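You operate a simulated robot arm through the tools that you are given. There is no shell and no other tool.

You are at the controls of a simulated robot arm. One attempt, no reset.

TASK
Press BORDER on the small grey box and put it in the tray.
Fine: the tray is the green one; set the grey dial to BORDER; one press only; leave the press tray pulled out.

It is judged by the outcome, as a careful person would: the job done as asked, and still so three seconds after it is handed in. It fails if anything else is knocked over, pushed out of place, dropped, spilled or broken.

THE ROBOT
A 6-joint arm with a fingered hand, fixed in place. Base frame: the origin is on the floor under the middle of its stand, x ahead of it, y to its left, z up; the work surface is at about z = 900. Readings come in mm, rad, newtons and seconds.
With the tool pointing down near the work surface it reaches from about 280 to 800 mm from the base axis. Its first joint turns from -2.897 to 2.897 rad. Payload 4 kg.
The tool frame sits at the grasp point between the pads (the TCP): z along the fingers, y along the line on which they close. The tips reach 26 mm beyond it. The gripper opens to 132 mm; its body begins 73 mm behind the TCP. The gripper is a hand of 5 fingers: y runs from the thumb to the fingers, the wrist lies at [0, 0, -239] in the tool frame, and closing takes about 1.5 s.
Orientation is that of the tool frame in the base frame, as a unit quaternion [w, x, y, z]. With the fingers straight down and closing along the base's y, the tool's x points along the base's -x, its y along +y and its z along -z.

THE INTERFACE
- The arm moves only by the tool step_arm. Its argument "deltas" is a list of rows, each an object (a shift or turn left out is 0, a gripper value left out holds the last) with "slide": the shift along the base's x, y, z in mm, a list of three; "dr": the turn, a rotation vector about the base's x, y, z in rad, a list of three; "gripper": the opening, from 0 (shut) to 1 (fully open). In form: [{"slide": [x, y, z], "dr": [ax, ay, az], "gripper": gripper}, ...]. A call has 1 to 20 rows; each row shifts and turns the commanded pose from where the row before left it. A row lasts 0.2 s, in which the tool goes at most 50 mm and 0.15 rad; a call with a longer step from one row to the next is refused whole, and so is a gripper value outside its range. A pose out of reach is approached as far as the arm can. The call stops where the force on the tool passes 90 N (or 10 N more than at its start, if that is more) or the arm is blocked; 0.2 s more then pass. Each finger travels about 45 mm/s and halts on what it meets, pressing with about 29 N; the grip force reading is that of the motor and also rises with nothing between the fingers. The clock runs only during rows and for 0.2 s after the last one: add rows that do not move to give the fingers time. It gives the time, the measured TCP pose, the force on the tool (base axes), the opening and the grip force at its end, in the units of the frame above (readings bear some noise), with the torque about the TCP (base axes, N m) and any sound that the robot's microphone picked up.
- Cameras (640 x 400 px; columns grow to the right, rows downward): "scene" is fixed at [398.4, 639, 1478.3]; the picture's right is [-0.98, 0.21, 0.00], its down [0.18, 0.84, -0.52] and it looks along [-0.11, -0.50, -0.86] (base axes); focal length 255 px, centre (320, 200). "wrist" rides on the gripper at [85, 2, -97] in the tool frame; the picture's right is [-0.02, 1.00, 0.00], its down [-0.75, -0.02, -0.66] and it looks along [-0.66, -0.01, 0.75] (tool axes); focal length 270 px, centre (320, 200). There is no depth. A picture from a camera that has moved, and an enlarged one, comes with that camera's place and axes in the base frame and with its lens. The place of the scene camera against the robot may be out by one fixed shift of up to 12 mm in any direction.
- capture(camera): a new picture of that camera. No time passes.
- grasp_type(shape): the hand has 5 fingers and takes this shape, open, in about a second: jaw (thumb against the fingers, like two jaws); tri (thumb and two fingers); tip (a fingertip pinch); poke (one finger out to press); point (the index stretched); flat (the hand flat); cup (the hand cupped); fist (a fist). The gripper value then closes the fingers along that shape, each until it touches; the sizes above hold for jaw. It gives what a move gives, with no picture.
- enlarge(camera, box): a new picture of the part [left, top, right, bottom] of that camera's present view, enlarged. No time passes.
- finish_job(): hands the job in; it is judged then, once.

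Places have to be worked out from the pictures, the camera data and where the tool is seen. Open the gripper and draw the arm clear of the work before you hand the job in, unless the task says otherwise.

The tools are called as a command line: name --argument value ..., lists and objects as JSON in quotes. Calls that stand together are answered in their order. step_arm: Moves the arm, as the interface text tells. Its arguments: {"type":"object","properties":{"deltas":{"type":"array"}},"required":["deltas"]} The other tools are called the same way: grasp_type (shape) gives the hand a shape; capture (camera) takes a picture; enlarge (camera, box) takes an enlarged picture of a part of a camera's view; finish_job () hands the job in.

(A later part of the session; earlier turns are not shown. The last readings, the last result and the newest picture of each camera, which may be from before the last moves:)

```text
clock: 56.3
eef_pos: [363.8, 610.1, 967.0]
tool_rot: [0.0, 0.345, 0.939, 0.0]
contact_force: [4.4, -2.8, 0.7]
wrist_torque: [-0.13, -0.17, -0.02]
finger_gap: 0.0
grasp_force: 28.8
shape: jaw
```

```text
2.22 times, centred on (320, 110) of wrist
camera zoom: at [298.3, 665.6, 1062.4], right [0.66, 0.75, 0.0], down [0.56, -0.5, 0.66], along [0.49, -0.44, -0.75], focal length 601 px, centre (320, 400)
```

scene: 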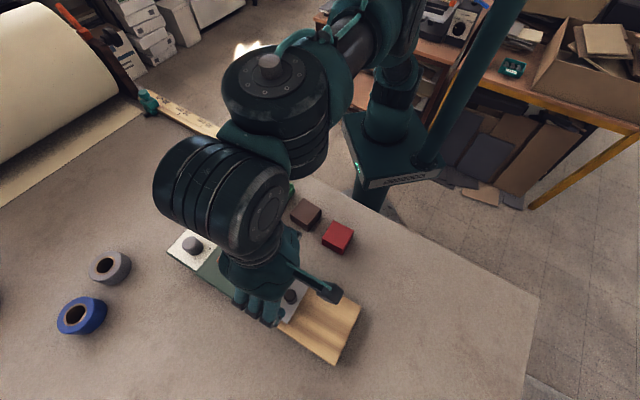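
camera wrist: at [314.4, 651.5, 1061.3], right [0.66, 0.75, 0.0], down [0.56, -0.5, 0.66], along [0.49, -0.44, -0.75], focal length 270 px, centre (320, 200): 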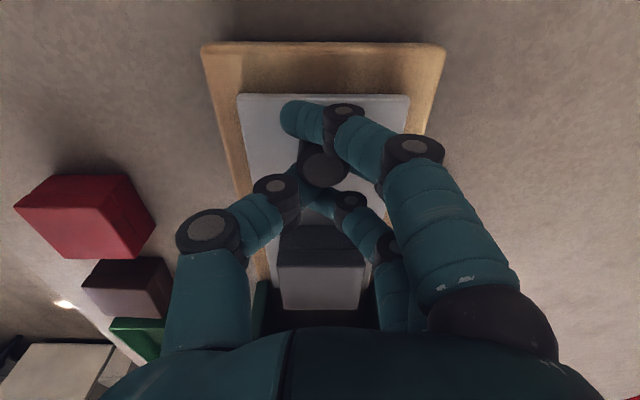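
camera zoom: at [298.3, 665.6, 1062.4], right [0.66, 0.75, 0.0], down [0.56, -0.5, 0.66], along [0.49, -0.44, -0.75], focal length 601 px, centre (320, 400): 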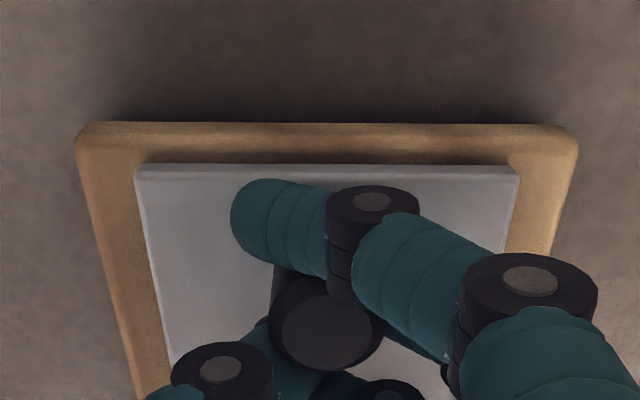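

The press is coming back: about 5.5 mm restored and roughly 6.5 mm still to go by the LINES dot. I'll continue.

step_arm --deltas '[{"slide": [-1.6, 1.36, 0]}, {"slide": [-1.6, 1.36, 0]}, {"slide": [-1.6, 1.36, 0]}, {"slide": [0, 0, 0]}]'

enlarge --camera "scene" --box '[160, 200, 280, 275]'

enlarge --camera "scene" --box '[160, 160, 400, 370]'

```text
clock: 57.3
eef_pos: [359.0, 614.2, 966.9]
tool_rot: [0.001, 0.344, 0.939, 0.0]
contact_force: [4.4, -3.5, -0.1]
wrist_torque: [-0.08, -0.19, -0.02]
finger_gap: 0.2
grasp_force: 29.0
shape: jaw
```

```text
5.33 times, centred on (220, 238) of scene
camera zoom: at [398.4, 639.0, 1478.3], right [-0.98, 0.21, 0.0], down [0.18, 0.84, -0.52], along [-0.11, -0.5, -0.86], focal length 1358 px, centre (853, 0)
```

zoom: 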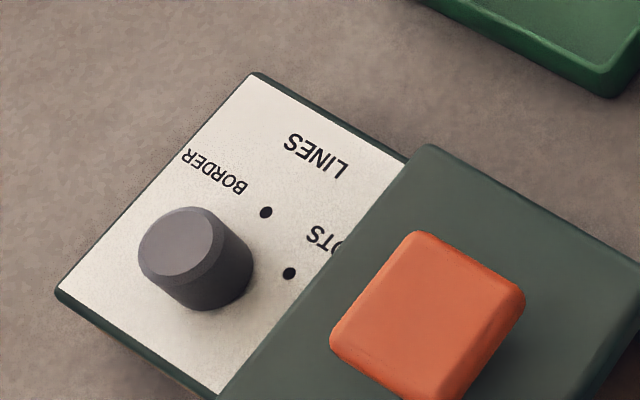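

```text
1.90 times, centred on (280, 265) of scene
camera zoom: at [398.4, 639.0, 1478.3], right [-0.98, 0.21, 0.0], down [0.18, 0.84, -0.52], along [-0.11, -0.5, -0.86], focal length 485 px, centre (396, 76)
```

zoom: 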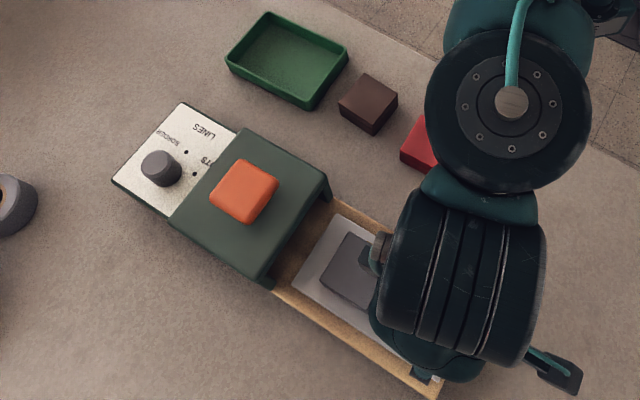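

The press is back within about 1 mm of its original place. I'll pull one more millimetre, relax, then open and rise to look.

step_arm --deltas '[{"slide": [-0.9, 0.75, 0]}, {"slide": [0, 0, 0]}, {"slide": [0.6, -0.5, 0]}, {"gripper": 0.5}, {"slide": [0, 0, 0]}, {"slide": [0, 0, 0]}, {"slide": [0, 0, 0]}, {"slide": [0, 0, 0]}, {"slide": [0, 0, 0]}, {"slide": [0, 0, 30]}, {"slide": [0, 0, 40]}, {"slide": [0, 0, 40]}, {"slide": [0, 0, 0]}]'

capture --camera "wrist"

enlarge --camera "scene" --box '[160, 200, 280, 275]'

enlarge --camera "wrist" --box '[230, 50, 410, 330]'

```text
clock: 60.1
eef_pos: [357.9, 615.4, 1076.2]
tool_rot: [0.001, 0.343, 0.939, 0.0]
contact_force: [0.5, -0.3, -0.2]
wrist_torque: [0.0, 0.0, -0.01]
finger_gap: 65.4
grasp_force: 0.0
shape: jaw
```

```text
taken
camera wrist: at [293.4, 671.5, 1172.4], right [0.66, 0.75, 0.0], down [0.56, -0.5, 0.66], along [0.49, -0.44, -0.75], focal length 270 px, centre (320, 200)
```

wrist: 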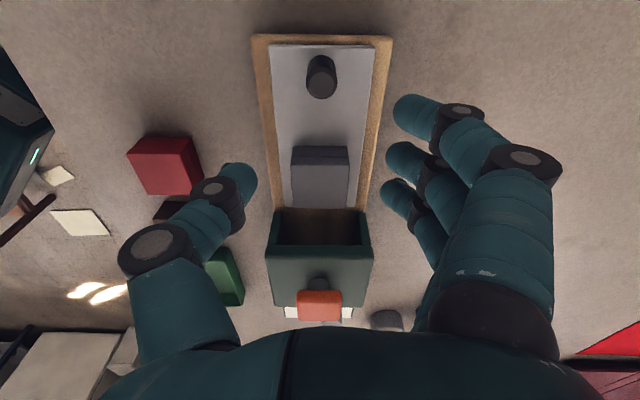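

```text
5.33 times, centred on (220, 238) of scene
camera zoom: at [398.4, 639.0, 1478.3], right [-0.98, 0.21, 0.0], down [0.18, 0.84, -0.52], along [-0.11, -0.5, -0.86], focal length 1358 px, centre (853, 0)
```

zoom: 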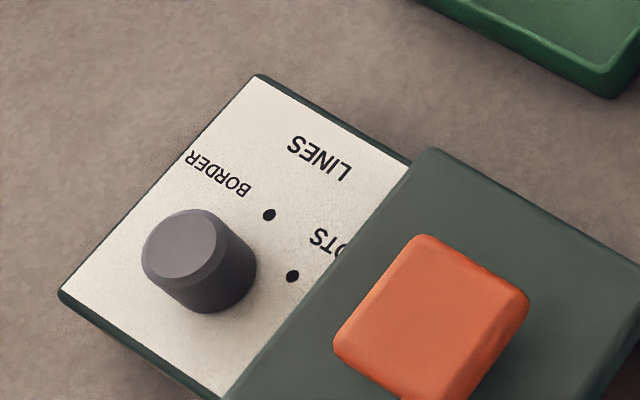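

```text
1.43 times, centred on (320, 190) of wrist
camera zoom: at [293.4, 671.5, 1172.4], right [0.66, 0.75, 0.0], down [0.56, -0.5, 0.66], along [0.49, -0.44, -0.75], focal length 386 px, centre (320, 214)
```

zoom: 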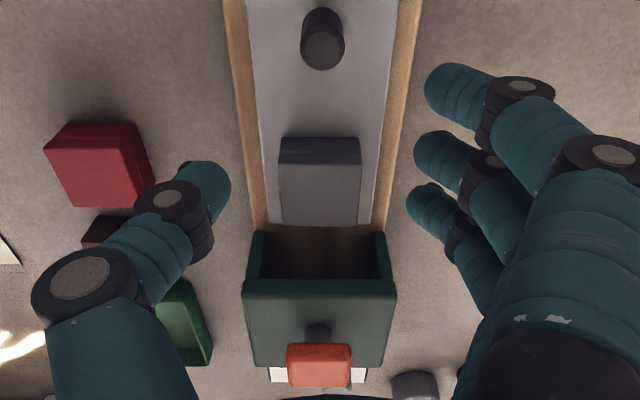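

The dial panel is back in place, but comparing the button and plate direction I see the press has yawed about −1.5 to −2°, so the drawer end sits about 7 mm off to the side. I'll grip the knob again and nudge it sideways toward the base to straighten it.

step_arm --deltas '[{"slide": [-12.7, 13.9, 0]}, {"slide": [0, 0, -40]}, {"slide": [0, 0, -40]}, {"slide": [0, 0, -30]}, {"slide": [0, 0, 0]}, {"gripper": 0.0}, {"slide": [0, 0, 0]}, {"slide": [0, 0, 0]}, {"slide": [0, 0, 0]}, {"slide": [0, 0, 0]}, {"slide": [0, 0, 0]}, {"slide": [0, 0, 0]}]'

enlarge --camera "wrist" --box '[190, 40, 450, 300]'

enlarge --camera "scene" --box '[160, 160, 400, 370]'

```text
clock: 62.7
eef_pos: [344.1, 629.6, 966.7]
tool_rot: [0.001, 0.345, 0.938, 0.0]
contact_force: [-3.6, -3.3, 0.5]
wrist_torque: [0.04, -0.02, -0.05]
finger_gap: 6.4
grasp_force: 28.6
shape: jaw
```

```text
1.54 times, centred on (320, 170) of wrist
camera zoom: at [279.8, 685.7, 1062.5], right [0.66, 0.75, 0.0], down [0.56, -0.5, 0.66], along [0.49, -0.44, -0.75], focal length 416 px, centre (320, 246)
```

zoom: 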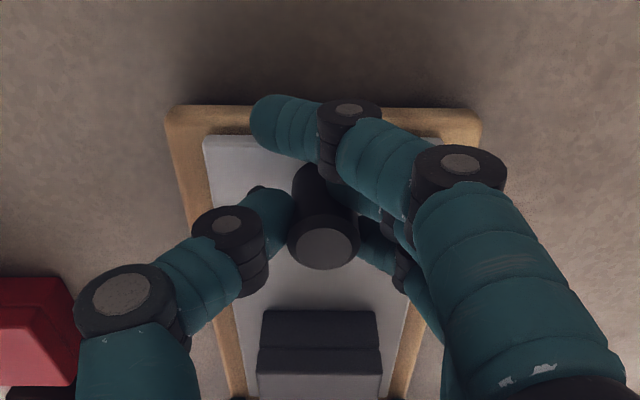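

```text
1.90 times, centred on (280, 265) of scene
camera zoom: at [398.4, 639.0, 1478.3], right [-0.98, 0.21, 0.0], down [0.18, 0.84, -0.52], along [-0.11, -0.5, -0.86], focal length 485 px, centre (396, 76)
```

zoom: 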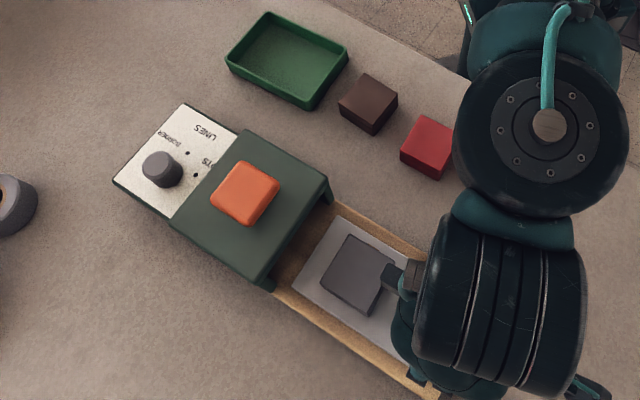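

The knob is centred in the grip. I'll nudge it 8 mm sideways (toward the base, −v) in three small steps.

step_arm --deltas '[{"slide": [-1.7, -2.05, 0]}, {"slide": [-1.7, -2.05, 0]}, {"slide": [-1.7, -2.05, 0]}, {"slide": [0, 0, 0]}]'

enlarge --camera "scene" --box '[160, 200, 280, 275]'

enlarge --camera "scene" --box '[160, 160, 400, 370]'

```text
clock: 63.7
eef_pos: [340.0, 623.4, 967.3]
tool_rot: [0.0, 0.344, 0.939, 0.0]
contact_force: [3.5, 3.6, 0.1]
wrist_torque: [0.22, -0.21, -0.04]
finger_gap: 4.6
grasp_force: 28.8
shape: jaw
```

```text
5.33 times, centred on (220, 238) of scene
camera zoom: at [398.4, 639.0, 1478.3], right [-0.98, 0.21, 0.0], down [0.18, 0.84, -0.52], along [-0.11, -0.5, -0.86], focal length 1358 px, centre (853, 0)
```

zoom: 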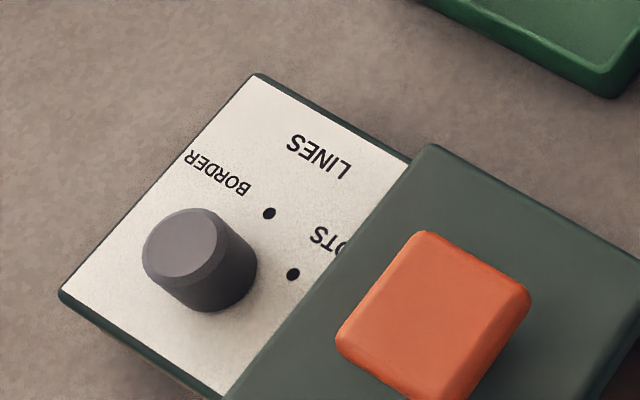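

```text
1.90 times, centred on (280, 265) of scene
camera zoom: at [398.4, 639.0, 1478.3], right [-0.98, 0.21, 0.0], down [0.18, 0.84, -0.52], along [-0.11, -0.5, -0.86], focal length 485 px, centre (396, 76)
```

zoom: 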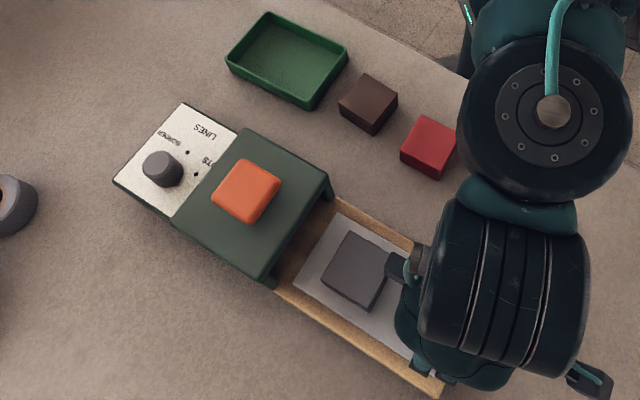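

The dot, head corner and button are nearly back to their original pixels. I'll add one last 2.5 mm nudge, relax, release and rise.

step_arm --deltas '[{"slide": [-1.6, -1.9, 0]}, {"slide": [0, 0, 0]}, {"slide": [0.7, 0.8, 0]}, {"gripper": 0.5}, {"slide": [0, 0, 0]}, {"slide": [0, 0, 0]}, {"slide": [0, 0, 0]}, {"slide": [0, 0, 0]}, {"slide": [0, 0, 0]}, {"slide": [0, 0, 30]}, {"slide": [0, 0, 40]}, {"slide": [0, 0, 40]}, {"slide": [0, 0, 0]}]'

enlarge --camera "scene" --box '[160, 200, 280, 275]'

enlarge --camera "wrist" --box '[230, 50, 410, 330]'

capture --camera "scene"

```text
clock: 66.5
eef_pos: [339.5, 621.8, 1078.6]
tool_rot: [-0.001, 0.345, 0.939, 0.0]
contact_force: [0.2, -0.2, -0.4]
wrist_torque: [0.0, 0.0, 0.0]
finger_gap: 65.0
grasp_force: 0.1
shape: jaw
```

```text
5.33 times, centred on (220, 238) of scene
camera zoom: at [398.4, 639.0, 1478.3], right [-0.98, 0.21, 0.0], down [0.18, 0.84, -0.52], along [-0.11, -0.5, -0.86], focal length 1358 px, centre (853, 0)
```

zoom: 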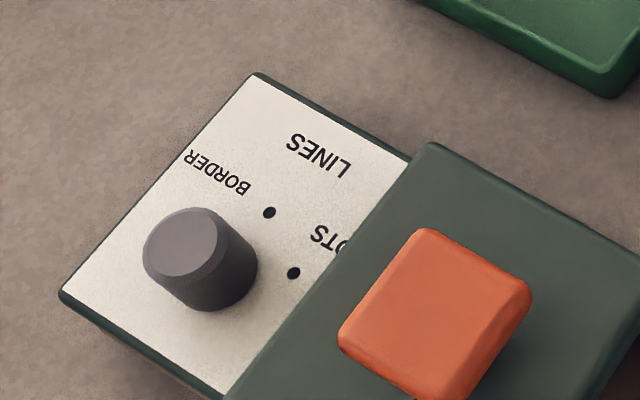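

```text
1.43 times, centred on (320, 190) of wrist
camera zoom: at [274.7, 678.1, 1173.7], right [0.66, 0.75, 0.0], down [0.56, -0.5, 0.66], along [0.49, -0.44, -0.75], focal length 386 px, centre (320, 214)
```

zoom: 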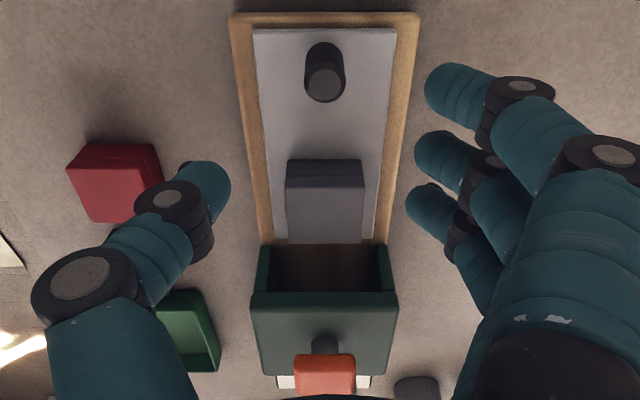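

```text
taken
```

scene: 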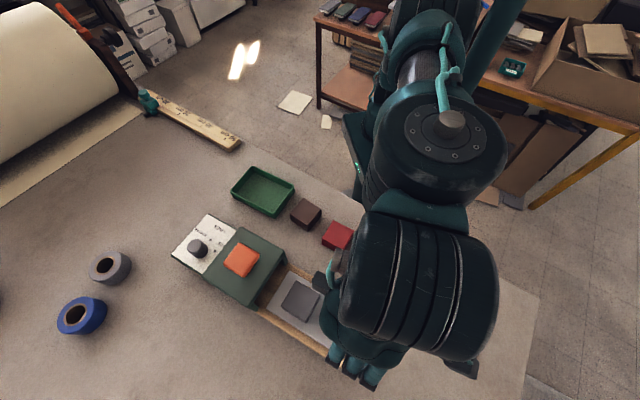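

The press now matches its original pixels. The box needs to sit about 15 mm further in, since at the stop its centre was only about 37 mm inside the head front. I'll move over the box and lower the open fingers around it.

step_arm --deltas '[{"slide": [28.3, -22.9, 0], "gripper": 0.72}, {"slide": [28.3, -22.9, 0]}, {"slide": [28.3, -22.9, 0]}, {"slide": [0, 0, -40]}, {"slide": [0, 0, -40]}, {"slide": [0, 0, 0]}]'

capture --camera "wrist"

```text
clock: 67.9
eef_pos: [422.7, 554.5, 996.2]
tool_rot: [0.001, 0.344, 0.939, 0.0]
contact_force: [0.7, 0.0, 0.8]
wrist_torque: [0.03, -0.03, 0.01]
finger_gap: 94.6
grasp_force: 0.1
shape: jaw
```

```text
taken
camera wrist: at [357.7, 609.3, 1091.9], right [0.66, 0.75, 0.0], down [0.56, -0.5, 0.66], along [0.49, -0.44, -0.75], focal length 270 px, centre (320, 200)
```

wrist: 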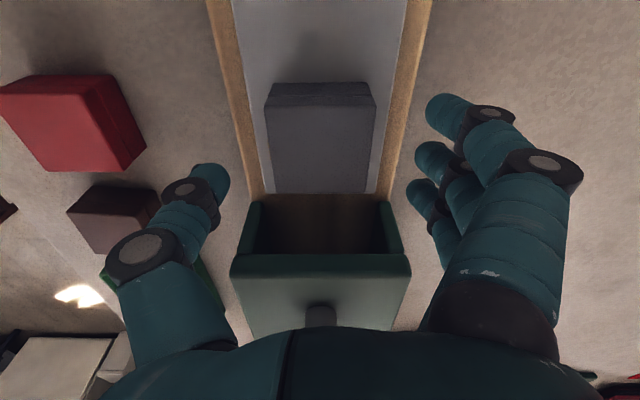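

The fingers straddle the box symmetrically. I'll do the final small alignment, descend to z ≈ 966 and close.

step_arm --deltas '[{"slide": [-0.9, 3.0, -15]}, {"slide": [0, 0, -15]}, {"slide": [0, 0, 0]}, {"gripper": 0.0}, {"slide": [0, 0, 0]}, {"slide": [0, 0, 0]}, {"slide": [0, 0, 0]}, {"slide": [0, 0, 0]}, {"slide": [0, 0, 0]}, {"slide": [0, 0, 0]}, {"slide": [0, 0, 0]}]'

capture --camera "wrist"

```text
clock: 70.3
eef_pos: [421.7, 555.7, 966.4]
tool_rot: [0.0, 0.344, 0.939, 0.0]
contact_force: [0.2, 0.4, 0.5]
wrist_torque: [-0.01, -0.01, 0.04]
finger_gap: 41.0
grasp_force: 29.9
shape: jaw
```

```text
taken
camera wrist: at [357.0, 611.8, 1061.9], right [0.66, 0.75, 0.0], down [0.56, -0.5, 0.66], along [0.49, -0.44, -0.75], focal length 270 px, centre (320, 200)
```

wrist: 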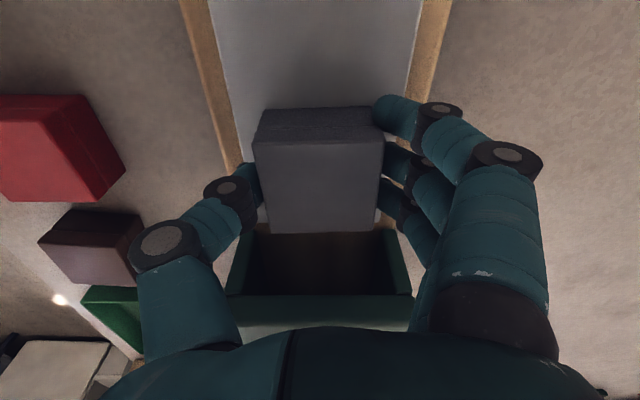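

The box is gripped again. I'll lift 12 mm, shift 15 mm inward along the axis and lower back towards the plate.

step_arm --deltas '[{"slide": [0, 0, 12]}, {"slide": [5.7, -4.85, 0]}, {"slide": [5.7, -4.85, 0]}, {"slide": [0, 0, 0]}, {"slide": [0, 0, -6]}, {"slide": [0, 0, -3]}, {"slide": [0, 0, 0]}]'

capture --camera "wrist"

```text
clock: 71.9
eef_pos: [435.0, 546.3, 970.1]
tool_rot: [0.0, 0.344, 0.939, 0.0]
contact_force: [0.0, -1.0, -0.8]
wrist_torque: [0.01, 0.01, 0.0]
finger_gap: 41.1
grasp_force: 29.2
shape: jaw
```

```text
taken
camera wrist: at [369.4, 601.6, 1064.9], right [0.66, 0.75, 0.0], down [0.56, -0.5, 0.66], along [0.49, -0.44, -0.75], focal length 270 px, centre (320, 200)
```

wrist: 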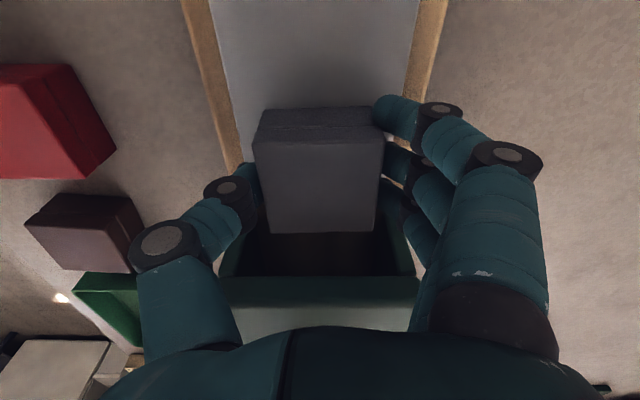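

Positioned well and clear of the head. I'll lower the last few millimetres to contact, relieve, and release.

step_arm --deltas '[{"slide": [0, 0, -1.5]}, {"slide": [0, 0, -1.5]}, {"slide": [0, 0, 0]}]'

```text
clock: 72.7
eef_pos: [433.6, 547.0, 966.7]
tool_rot: [0.0, 0.345, 0.939, 0.001]
contact_force: [-0.2, 0.5, 0.3]
wrist_torque: [-0.01, 0.0, -0.02]
finger_gap: 41.4
grasp_force: 28.7
shape: jaw
```

step_arm --deltas '[{"slide": [0, 0, -1]}, {"slide": [0, 0, 0]}]'

```text
clock: 73.3
eef_pos: [433.9, 547.2, 965.9]
tool_rot: [0.0, 0.344, 0.939, 0.001]
contact_force: [0.3, -0.6, 4.3]
wrist_torque: [0.05, -0.06, 0.02]
finger_gap: 41.4
grasp_force: 28.4
shape: jaw
```

The vertical force has started to rise (4.3 N), so the box is on the plate. I'll open, lift, and back off to above the knob.

step_arm --deltas '[{"gripper": 0.7}, {"slide": [0, 0, 0]}, {"slide": [0, 0, 0]}, {"slide": [0, 0, 0]}, {"slide": [0, 0, 0]}, {"slide": [0, 0, 0]}, {"slide": [0, 0, 30]}, {"slide": [0, 0, 40]}, {"slide": [0, 0, 40]}, {"slide": [-30, 25.3, 0], "gripper": 0.5}, {"slide": [-30, 25.3, 0]}, {"slide": [-30, 25.3, 0]}, {"slide": [0, 0, 0]}]'

capture --camera "wrist"

enlarge --camera "wrist" --box '[230, 50, 410, 330]'

enlarge --camera "scene" --box '[160, 160, 400, 370]'

```text
clock: 76.1
eef_pos: [342.6, 623.0, 1076.4]
tool_rot: [0.001, 0.344, 0.939, -0.001]
contact_force: [0.5, 0.1, -0.1]
wrist_torque: [0.0, 0.02, 0.01]
finger_gap: 67.2
grasp_force: 0.0
shape: jaw
```

```text
taken
camera wrist: at [278.5, 678.8, 1171.9], right [0.66, 0.75, 0.0], down [0.56, -0.5, 0.66], along [0.49, -0.44, -0.75], focal length 270 px, centre (320, 200)
```

wrist: 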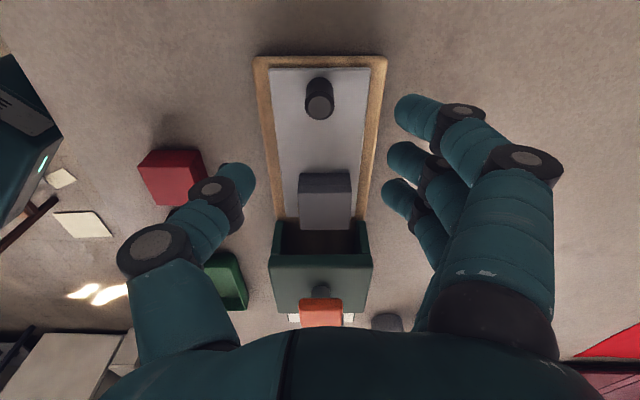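

```text
1.43 times, centred on (320, 190) of wrist
camera zoom: at [278.5, 678.8, 1171.9], right [0.66, 0.75, 0.0], down [0.56, -0.5, 0.66], along [0.49, -0.44, -0.75], focal length 386 px, centre (320, 214)
```

zoom: 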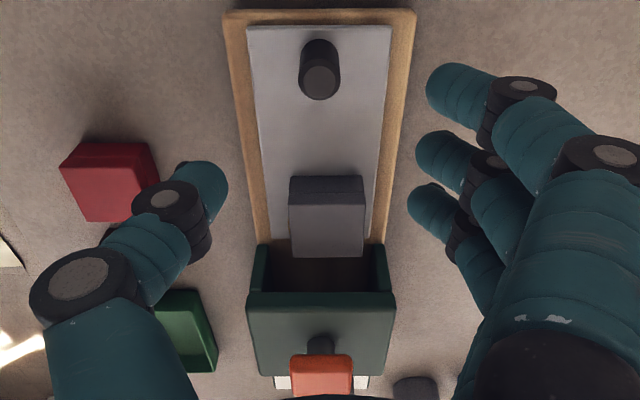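

```text
1.90 times, centred on (280, 265) of scene
camera zoom: at [398.4, 639.0, 1478.3], right [-0.98, 0.21, 0.0], down [0.18, 0.84, -0.52], along [-0.11, -0.5, -0.86], focal length 485 px, centre (396, 76)
```

zoom: 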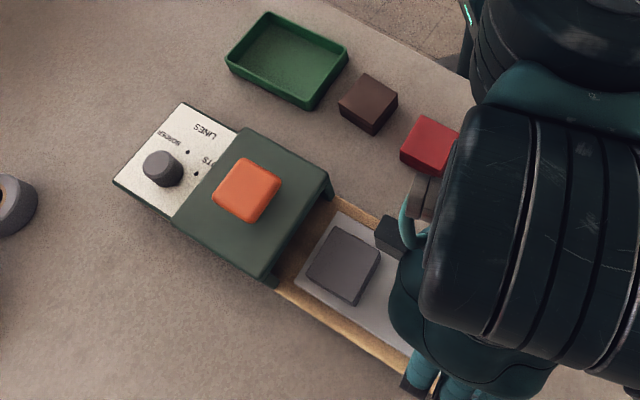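

The box now sits so that its centre should end about 52 mm inside the head front, near the centre. I'll grip the knob centrally again, because last time that grip slipped at the stop before the press moved, and push in carefully.

step_arm --deltas '[{"slide": [2.4, -0.4, 0]}, {"slide": [0, 0, -40]}, {"slide": [0, 0, -40]}, {"slide": [0, 0, -30]}, {"slide": [0, 0, 0]}, {"gripper": 0.0}, {"slide": [0, 0, 0]}, {"slide": [0, 0, 0]}, {"slide": [0, 0, 0]}, {"slide": [0, 0, 0]}, {"slide": [0, 0, 0]}, {"slide": [0, 0, 0]}]'

enlarge --camera "wrist" --box '[190, 40, 450, 300]'

```text
clock: 78.7
eef_pos: [345.4, 621.4, 966.3]
tool_rot: [0.001, 0.344, 0.939, 0.0]
contact_force: [-3.8, -3.4, 0.3]
wrist_torque: [0.03, 0.01, 0.02]
finger_gap: 6.7
grasp_force: 28.3
shape: jaw
```

```text
1.54 times, centred on (320, 170) of wrist
camera zoom: at [281.6, 677.5, 1061.6], right [0.66, 0.75, 0.0], down [0.56, -0.5, 0.66], along [0.49, -0.44, -0.75], focal length 416 px, centre (320, 246)
```

zoom: 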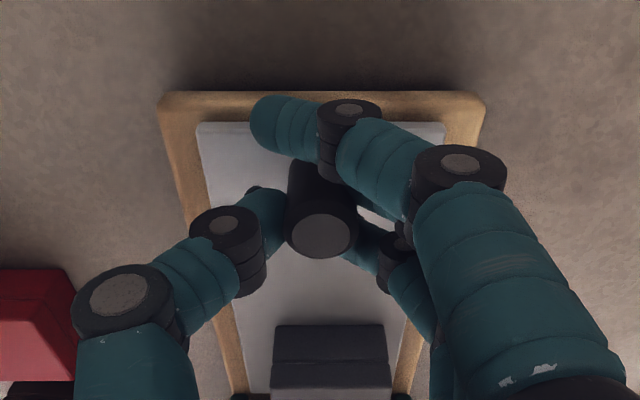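

Gripped centrally. Pushing in 90 mm at a gentle pace.

step_arm --deltas '[{"slide": [3.8, -3.25, 0]}, {"slide": [7.6, -6.5, 0]}, {"slide": [7.6, -6.5, 0]}, {"slide": [7.6, -6.5, 0]}, {"slide": [7.6, -6.5, 0]}, {"slide": [7.6, -6.5, 0]}, {"slide": [7.6, -6.5, 0]}, {"slide": [7.6, -6.5, 0]}, {"slide": [7.6, -6.5, 0]}, {"slide": [3.8, -3.25, 0]}, {"slide": [0, 0, 0]}]'

capture --camera "wrist"

enlarge --camera "scene" --box '[160, 180, 360, 360]'

```text
clock: 81.1
eef_pos: [414.0, 563.7, 965.5]
tool_rot: [0.0, 0.344, 0.939, 0.001]
contact_force: [-3.1, -3.3, 10.4]
wrist_torque: [0.08, 0.05, 0.0]
finger_gap: 6.6
grasp_force: 28.8
shape: jaw
```

```text
taken
camera wrist: at [350.0, 617.6, 1060.8], right [0.66, 0.75, 0.0], down [0.56, -0.5, 0.66], along [0.49, -0.44, -0.75], focal length 270 px, centre (320, 200)
```

wrist: 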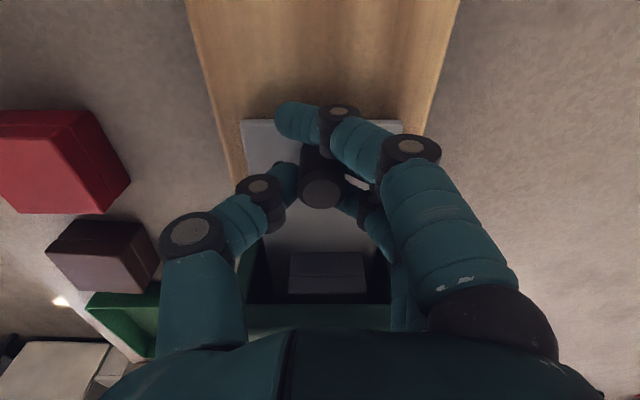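

```text
2.22 times, centred on (260, 270) of scene
camera zoom: at [398.4, 639.0, 1478.3], right [-0.98, 0.21, 0.0], down [0.18, 0.84, -0.52], along [-0.11, -0.5, -0.86], focal length 566 px, centre (453, 44)
```

zoom: 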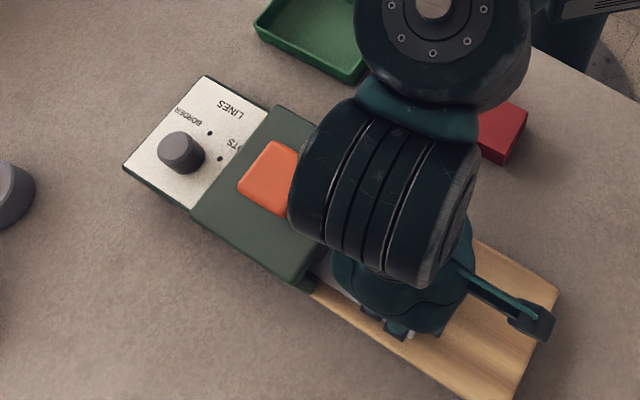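

No press movement so far, and 90 mm in. I'll push on in small steps, checking for slip at the stop.

step_arm --deltas '[{"slide": [2.3, -1.95, 0.3]}, {"slide": [2.3, -1.95, 0.3]}, {"slide": [2.3, -1.95, 0]}, {"slide": [2.3, -1.95, 0]}, {"slide": [0, 0, 0]}]'

enlarge --camera "wrist" --box '[220, 80, 420, 340]'

enlarge --camera "scene" --box '[160, 200, 280, 275]'

```text
clock: 82.3
eef_pos: [422.9, 555.1, 965.3]
tool_rot: [0.0, 0.344, 0.939, 0.0]
contact_force: [-6.1, -6.1, 1.9]
wrist_torque: [0.03, 0.04, 0.01]
finger_gap: 6.7
grasp_force: 29.4
shape: jaw
```

```text
1.54 times, centred on (320, 210) of wrist
camera zoom: at [358.7, 610.8, 1061.3], right [0.66, 0.75, 0.0], down [0.56, -0.5, 0.66], along [0.49, -0.44, -0.75], focal length 416 px, centre (320, 185)
```

zoom: 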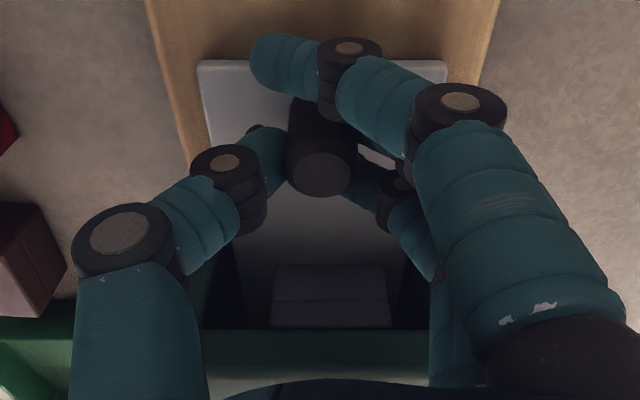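

```text
5.33 times, centred on (220, 238) of scene
camera zoom: at [398.4, 639.0, 1478.3], right [-0.98, 0.21, 0.0], down [0.18, 0.84, -0.52], along [-0.11, -0.5, -0.86], focal length 1358 px, centre (853, 0)
```

zoom: 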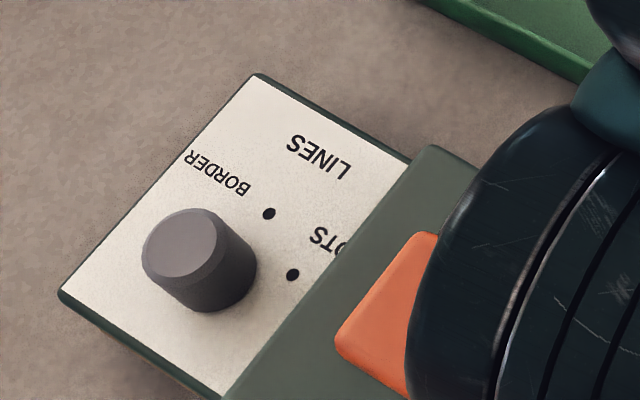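

No slip and no press movement at 102 mm. I'll push a few more millimetres.

step_arm --deltas '[{"slide": [1.53, -1.3, 0]}, {"slide": [1.53, -1.3, 0]}, {"slide": [1.53, -1.3, 0]}, {"slide": [0, 0, 0]}]'

enlarge --camera "wrist" --box '[220, 80, 420, 340]'

enlarge --camera "scene" --box '[160, 200, 280, 275]'

```text
clock: 83.3
eef_pos: [427.5, 551.5, 965.3]
tool_rot: [0.0, 0.345, 0.939, 0.0]
contact_force: [-3.7, -3.3, -0.1]
wrist_torque: [0.06, -0.01, 0.0]
finger_gap: 6.7
grasp_force: 29.3
shape: jaw
```

```text
1.54 times, centred on (320, 210) of wrist
camera zoom: at [363.8, 606.7, 1061.7], right [0.66, 0.75, 0.0], down [0.56, -0.5, 0.66], along [0.49, -0.44, -0.75], focal length 416 px, centre (320, 185)
```

zoom: 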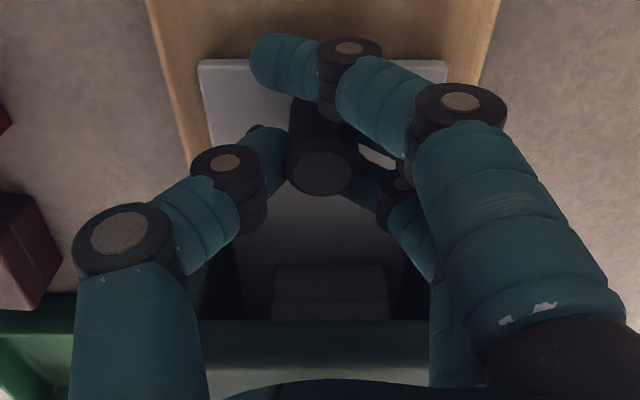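

```text
5.33 times, centred on (220, 238) of scene
camera zoom: at [398.4, 639.0, 1478.3], right [-0.98, 0.21, 0.0], down [0.18, 0.84, -0.52], along [-0.11, -0.5, -0.86], focal length 1358 px, centre (853, 0)
```

zoom: 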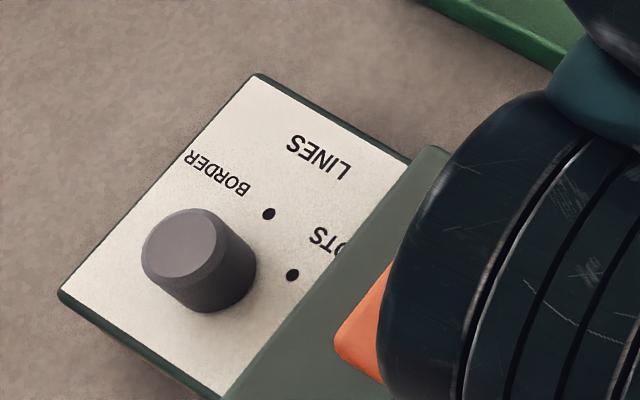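

Still no slip at about 108 mm. I'll continue 4 mm more.

step_arm --deltas '[{"slide": [1.53, -1.3, 0]}, {"slide": [1.53, -1.3, 0]}, {"slide": [0, 0, 0]}]'

enlarge --camera "wrist" --box '[220, 80, 420, 340]'

enlarge --camera "scene" --box '[160, 200, 280, 275]'

```text
clock: 84.1
eef_pos: [430.7, 549.2, 965.8]
tool_rot: [0.0, 0.343, 0.939, 0.0]
contact_force: [-7.5, 4.5, -0.4]
wrist_torque: [0.22, 0.0, -0.02]
finger_gap: 6.4
grasp_force: 29.1
shape: jaw
```

```text
1.54 times, centred on (320, 210) of wrist
camera zoom: at [366.4, 604.5, 1061.7], right [0.66, 0.75, 0.0], down [0.56, -0.5, 0.66], along [0.49, -0.43, -0.75], focal length 416 px, centre (320, 185)
```

zoom: 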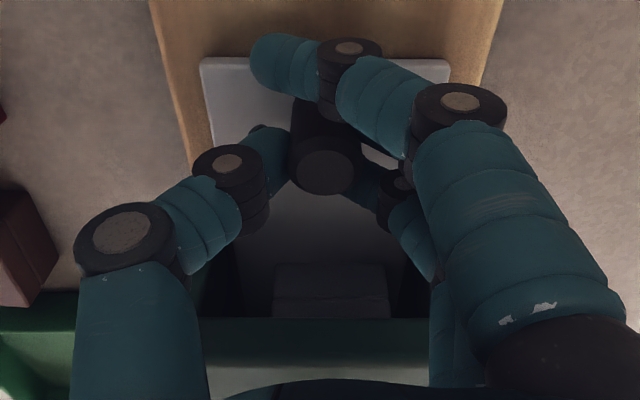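

```text
5.33 times, centred on (220, 238) of scene
camera zoom: at [398.4, 639.0, 1478.3], right [-0.98, 0.21, 0.0], down [0.18, 0.84, -0.52], along [-0.11, -0.5, -0.86], focal length 1358 px, centre (853, 0)
```

zoom: 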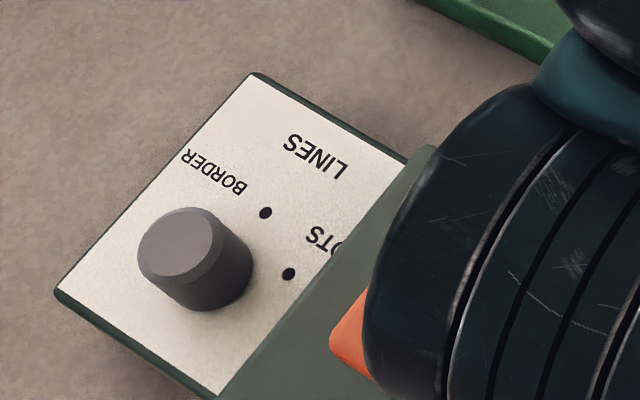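

The force jumped to 8.6 N against the push, so this is the inner stop (press shifted only about 1.5 mm, which I'll correct on the pull-out). I'll release the knob and rise to check the box under the head.

step_arm --deltas '[{"slide": [-0.4, 0.35, 0]}, {"gripper": 0.5}, {"slide": [0, 0, 0]}, {"slide": [0, 0, 0]}, {"slide": [0, 0, 0]}, {"slide": [0, 0, 0]}, {"slide": [0, 0, 30]}, {"slide": [0, 0, 40]}, {"slide": [0, 0, 40]}, {"slide": [0, 0, 0]}]'

capture --camera "wrist"

enlarge --camera "wrist" --box '[230, 100, 410, 330]'

```text
clock: 86.3
eef_pos: [430.1, 546.7, 1077.3]
tool_rot: [-0.001, 0.344, 0.939, 0.0]
contact_force: [0.2, 0.0, 0.5]
wrist_torque: [0.0, -0.02, -0.03]
finger_gap: 65.5
grasp_force: 0.0
shape: jaw
```

```text
taken
camera wrist: at [365.5, 602.4, 1172.2], right [0.66, 0.75, 0.0], down [0.56, -0.5, 0.66], along [0.49, -0.44, -0.75], focal length 270 px, centre (320, 200)
```

wrist: 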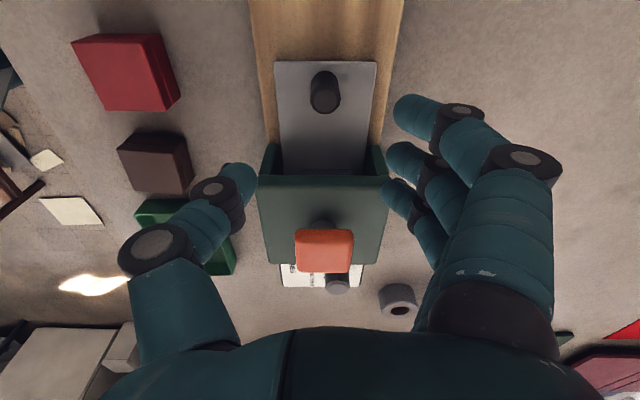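

```text
1.74 times, centred on (320, 215) of wrist
camera zoom: at [365.5, 602.4, 1172.2], right [0.66, 0.75, 0.0], down [0.56, -0.5, 0.66], along [0.49, -0.44, -0.75], focal length 470 px, centre (320, 174)
```

zoom: 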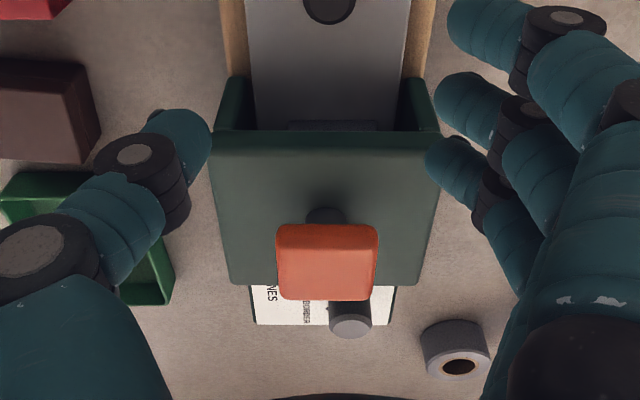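

The box's near face is now about 27 mm inside the head front, so the box is centred to within a few millimetres. I'll rise and move back along the axis to get a good look at the button, then try the poke shape at a safe height.

step_arm --deltas '[{"slide": [0, 0, 45]}, {"slide": [23, -19.5, 0]}, {"slide": [23, -19.5, 0]}, {"slide": [0, 0, 0]}]'

grasp_type --shape "poke"

capture --camera "wrist"

enlarge --camera "wrist" --box '[220, 100, 420, 300]'

capture --camera "scene"

```text
clock: 87.3
eef_pos: [477.3, 511.0, 1121.2]
tool_rot: [0.0, 0.344, 0.939, 0.0]
contact_force: [1.3, -0.9, 0.5]
wrist_torque: [0.03, 0.0, -0.02]
finger_gap: 65.3
grasp_force: 0.1
shape: jaw
```

```text
clock: 88.2
eef_pos: [476.9, 511.2, 1120.3]
tool_rot: [0.0, 0.344, 0.939, 0.0]
contact_force: [-0.1, -0.6, 0.0]
wrist_torque: [0.03, -0.03, 0.01]
finger_gap: 0.0
grasp_force: 0.1
shape: poke
```

```text
taken
camera wrist: at [412.5, 566.6, 1216.3], right [0.66, 0.75, 0.0], down [0.56, -0.5, 0.66], along [0.49, -0.44, -0.75], focal length 270 px, centre (320, 200)
```

wrist: 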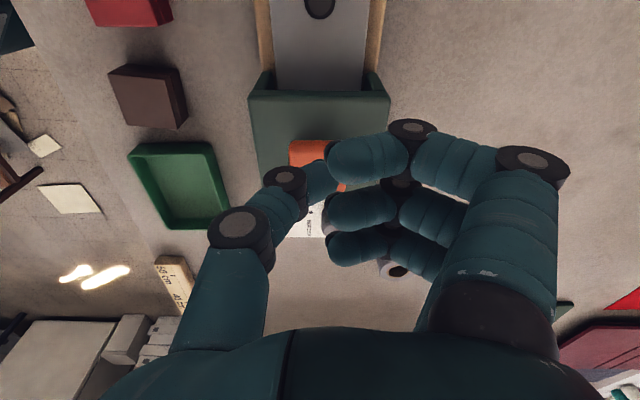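

```text
2.00 times, centred on (320, 200) of wrist
camera zoom: at [412.5, 566.6, 1216.3], right [0.66, 0.75, 0.0], down [0.56, -0.5, 0.66], along [0.49, -0.44, -0.75], focal length 541 px, centre (320, 200)
```

zoom: 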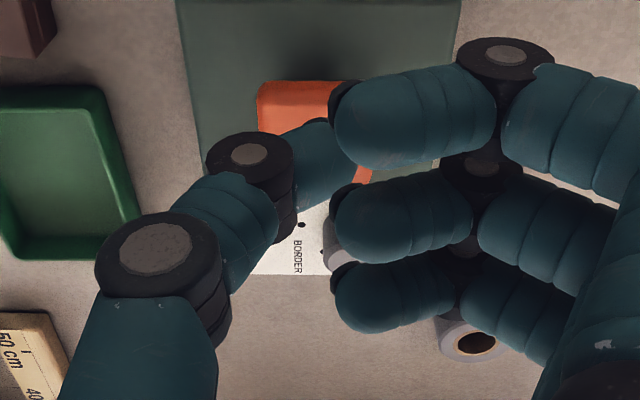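

```text
taken
```

scene: 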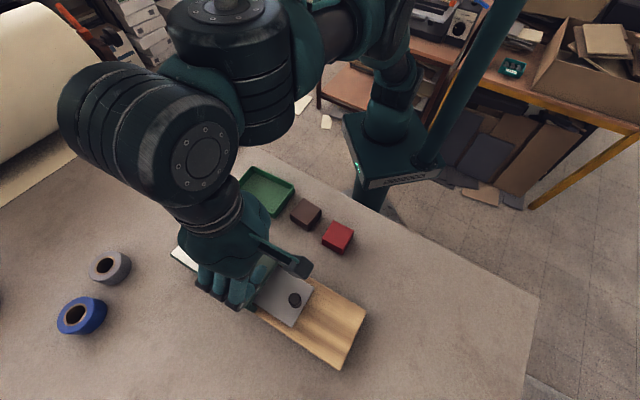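

The poke shape folds the fingers rather than showing an obvious extended one. I'll zoom on the hand in the scene view and compare with the point shape.

enlarge --camera "scene" --box '[150, 200, 330, 330]'

grasp_type --shape "point"

capture --camera "wrist"

enlarge --camera "scene" --box '[150, 200, 330, 330]'

```text
3.08 times, centred on (240, 265) of scene
camera zoom: at [398.4, 639.0, 1478.3], right [-0.98, 0.21, 0.0], down [0.18, 0.84, -0.52], along [-0.11, -0.5, -0.86], focal length 784 px, centre (566, 0)
```

zoom: 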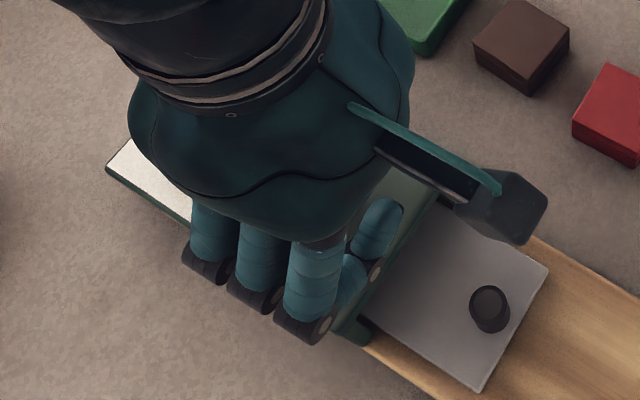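

```text
clock: 89.1
eef_pos: [476.8, 511.4, 1121.1]
tool_rot: [0.0, 0.344, 0.939, 0.0]
contact_force: [-0.2, 0.7, 0.3]
wrist_torque: [-0.02, -0.02, 0.01]
finger_gap: 126.4
grasp_force: 0.0
shape: point
```

```text
taken
camera wrist: at [412.5, 566.6, 1216.3], right [0.66, 0.75, 0.0], down [0.56, -0.5, 0.66], along [0.49, -0.44, -0.75], focal length 270 px, centre (320, 200)
```

wrist: 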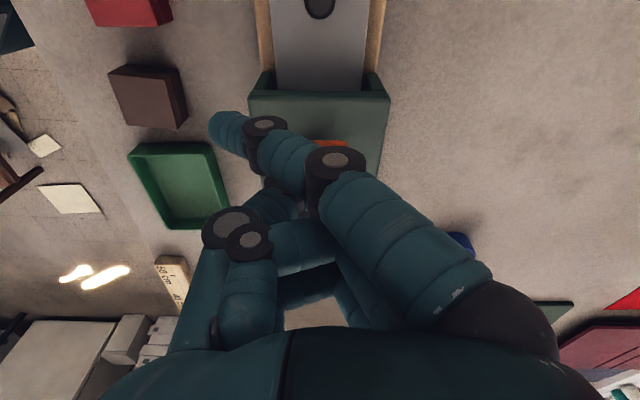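

```text
3.08 times, centred on (240, 265) of scene
camera zoom: at [398.4, 639.0, 1478.3], right [-0.98, 0.21, 0.0], down [0.18, 0.84, -0.52], along [-0.11, -0.5, -0.86], focal length 784 px, centre (566, 0)
```

zoom: 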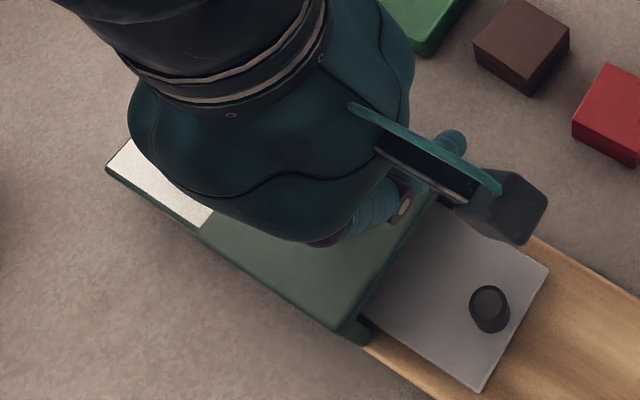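

Neither shape gives an obvious straight finger, so I'll use the closed jaw hand, whose tips I know extend 26 mm beyond the TCP. I'll close it here at a safe height and view the button.

grasp_type --shape "jaw"

enlarge --camera "wrist" --box '[220, 60, 420, 260]'

step_arm --deltas '[{"gripper": 0.0}, {"slide": [0, 0, 0]}, {"slide": [0, 0, 0]}, {"slide": [0, 0, 0]}, {"slide": [0, 0, 0]}, {"slide": [0, 0, 0]}, {"slide": [0, 0, 0]}, {"slide": [0, 0, 0]}, {"slide": [0, 0, 0]}]'

capture --camera "wrist"

enlarge --camera "scene" --box '[150, 200, 330, 330]'

```text
clock: 90.0
eef_pos: [476.7, 511.9, 1120.2]
tool_rot: [0.0, 0.345, 0.939, 0.0]
contact_force: [0.2, 0.0, 0.1]
wrist_torque: [-0.01, 0.03, 0.02]
finger_gap: 131.8
grasp_force: 0.1
shape: jaw
```

```text
2.00 times, centred on (320, 160) of wrist
camera zoom: at [412.5, 566.6, 1216.3], right [0.66, 0.75, 0.0], down [0.56, -0.5, 0.66], along [0.49, -0.44, -0.75], focal length 541 px, centre (320, 280)
```

zoom: 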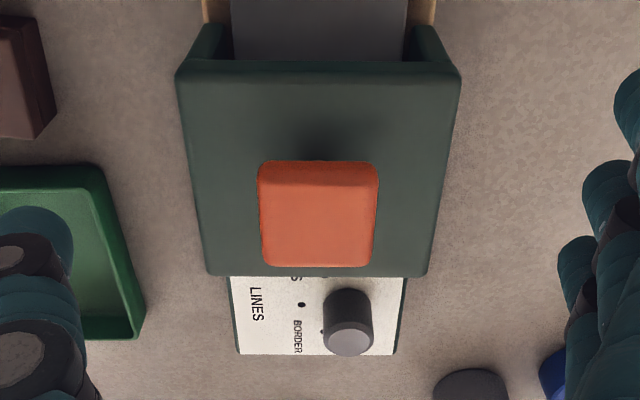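

```text
clock: 92.0
eef_pos: [475.8, 511.2, 1122.1]
tool_rot: [0.001, 0.345, 0.939, 0.0]
contact_force: [-0.7, 0.6, -0.6]
wrist_torque: [-0.02, -0.01, 0.0]
finger_gap: 0.0
grasp_force: 28.7
shape: jaw
```

```text
taken
camera wrist: at [412.5, 566.6, 1216.3], right [0.66, 0.75, 0.0], down [0.56, -0.5, 0.66], along [0.49, -0.44, -0.75], focal length 270 px, centre (320, 200)
```

wrist: 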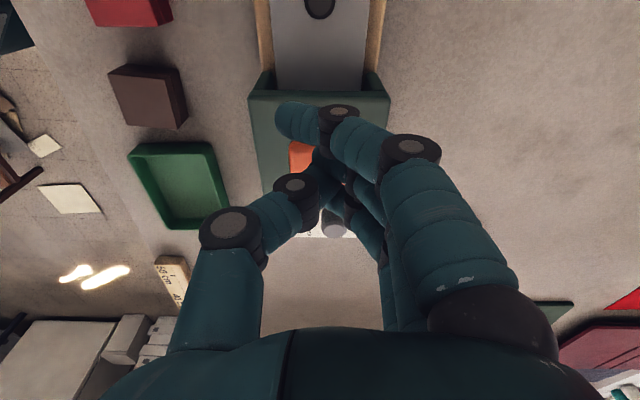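

```text
3.08 times, centred on (240, 265) of scene
camera zoom: at [398.4, 639.0, 1478.3], right [-0.98, 0.21, 0.0], down [0.18, 0.84, -0.52], along [-0.11, -0.5, -0.86], focal length 784 px, centre (566, 0)
```

zoom: 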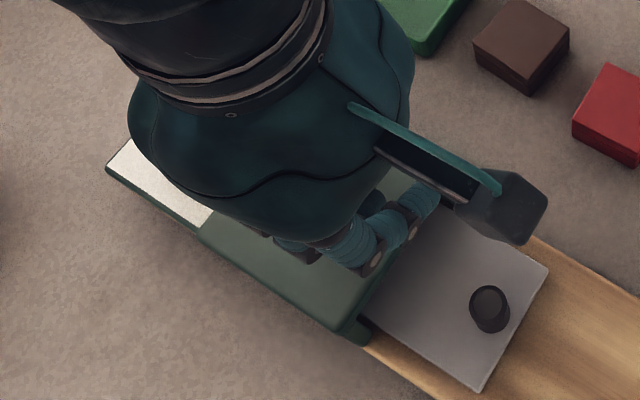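

The button top is about 48 mm square, near z 1030, centred around [514, 478]. I'll move the closed hand over it and descend to about 10 mm above.

step_arm --deltas '[{"slide": [21.75, -19, 0]}, {"slide": [21.75, -19, 0]}, {"slide": [0, 0, -30]}, {"slide": [0, 0, -22]}, {"slide": [0, 0, 0]}]'

capture --camera "wrist"

enlarge --camera "wrist" --box '[220, 60, 420, 260]'

enlarge --camera "scene" --box '[150, 200, 330, 330]'

```text
clock: 93.2
eef_pos: [522.6, 472.8, 1068.7]
tool_rot: [0.0, 0.345, 0.939, -0.001]
contact_force: [0.2, -0.5, -0.5]
wrist_torque: [-0.01, 0.02, 0.04]
finger_gap: 0.0
grasp_force: 29.0
shape: jaw
```

```text
taken
camera wrist: at [457.3, 529.0, 1164.9], right [0.66, 0.75, 0.0], down [0.56, -0.5, 0.66], along [0.49, -0.44, -0.75], focal length 270 px, centre (320, 200)
```

wrist: 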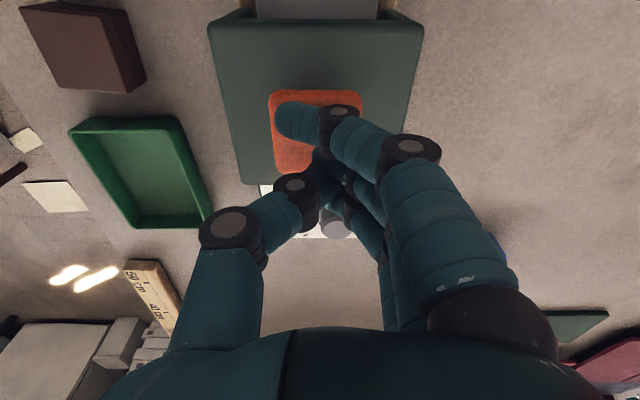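

```text
2.00 times, centred on (320, 160) of wrist
camera zoom: at [457.3, 529.0, 1164.9], right [0.66, 0.75, 0.0], down [0.56, -0.5, 0.66], along [0.49, -0.44, -0.75], focal length 541 px, centre (320, 280)
```

zoom: 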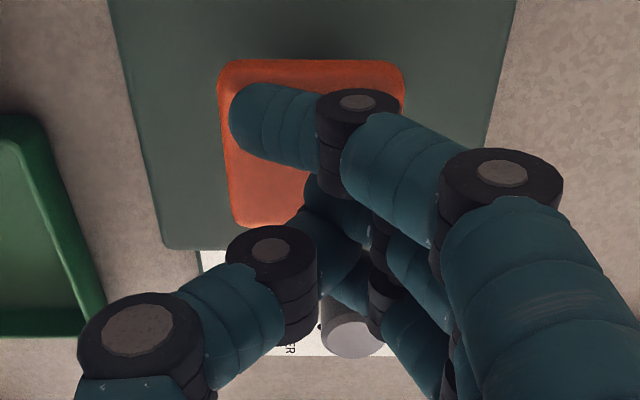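

```text
3.08 times, centred on (240, 265) of scene
camera zoom: at [398.4, 639.0, 1478.3], right [-0.98, 0.21, 0.0], down [0.18, 0.84, -0.52], along [-0.11, -0.5, -0.86], focal length 784 px, centre (566, 0)
```

zoom: 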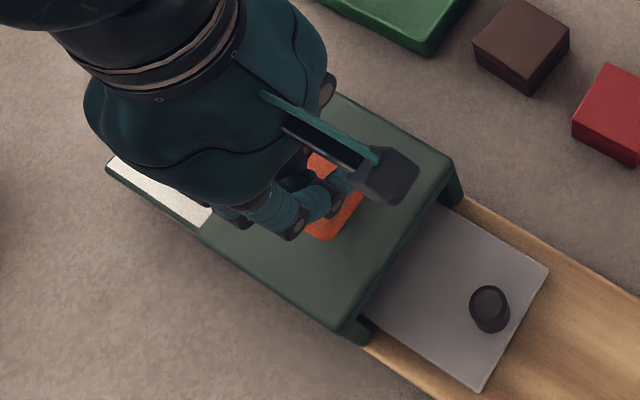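

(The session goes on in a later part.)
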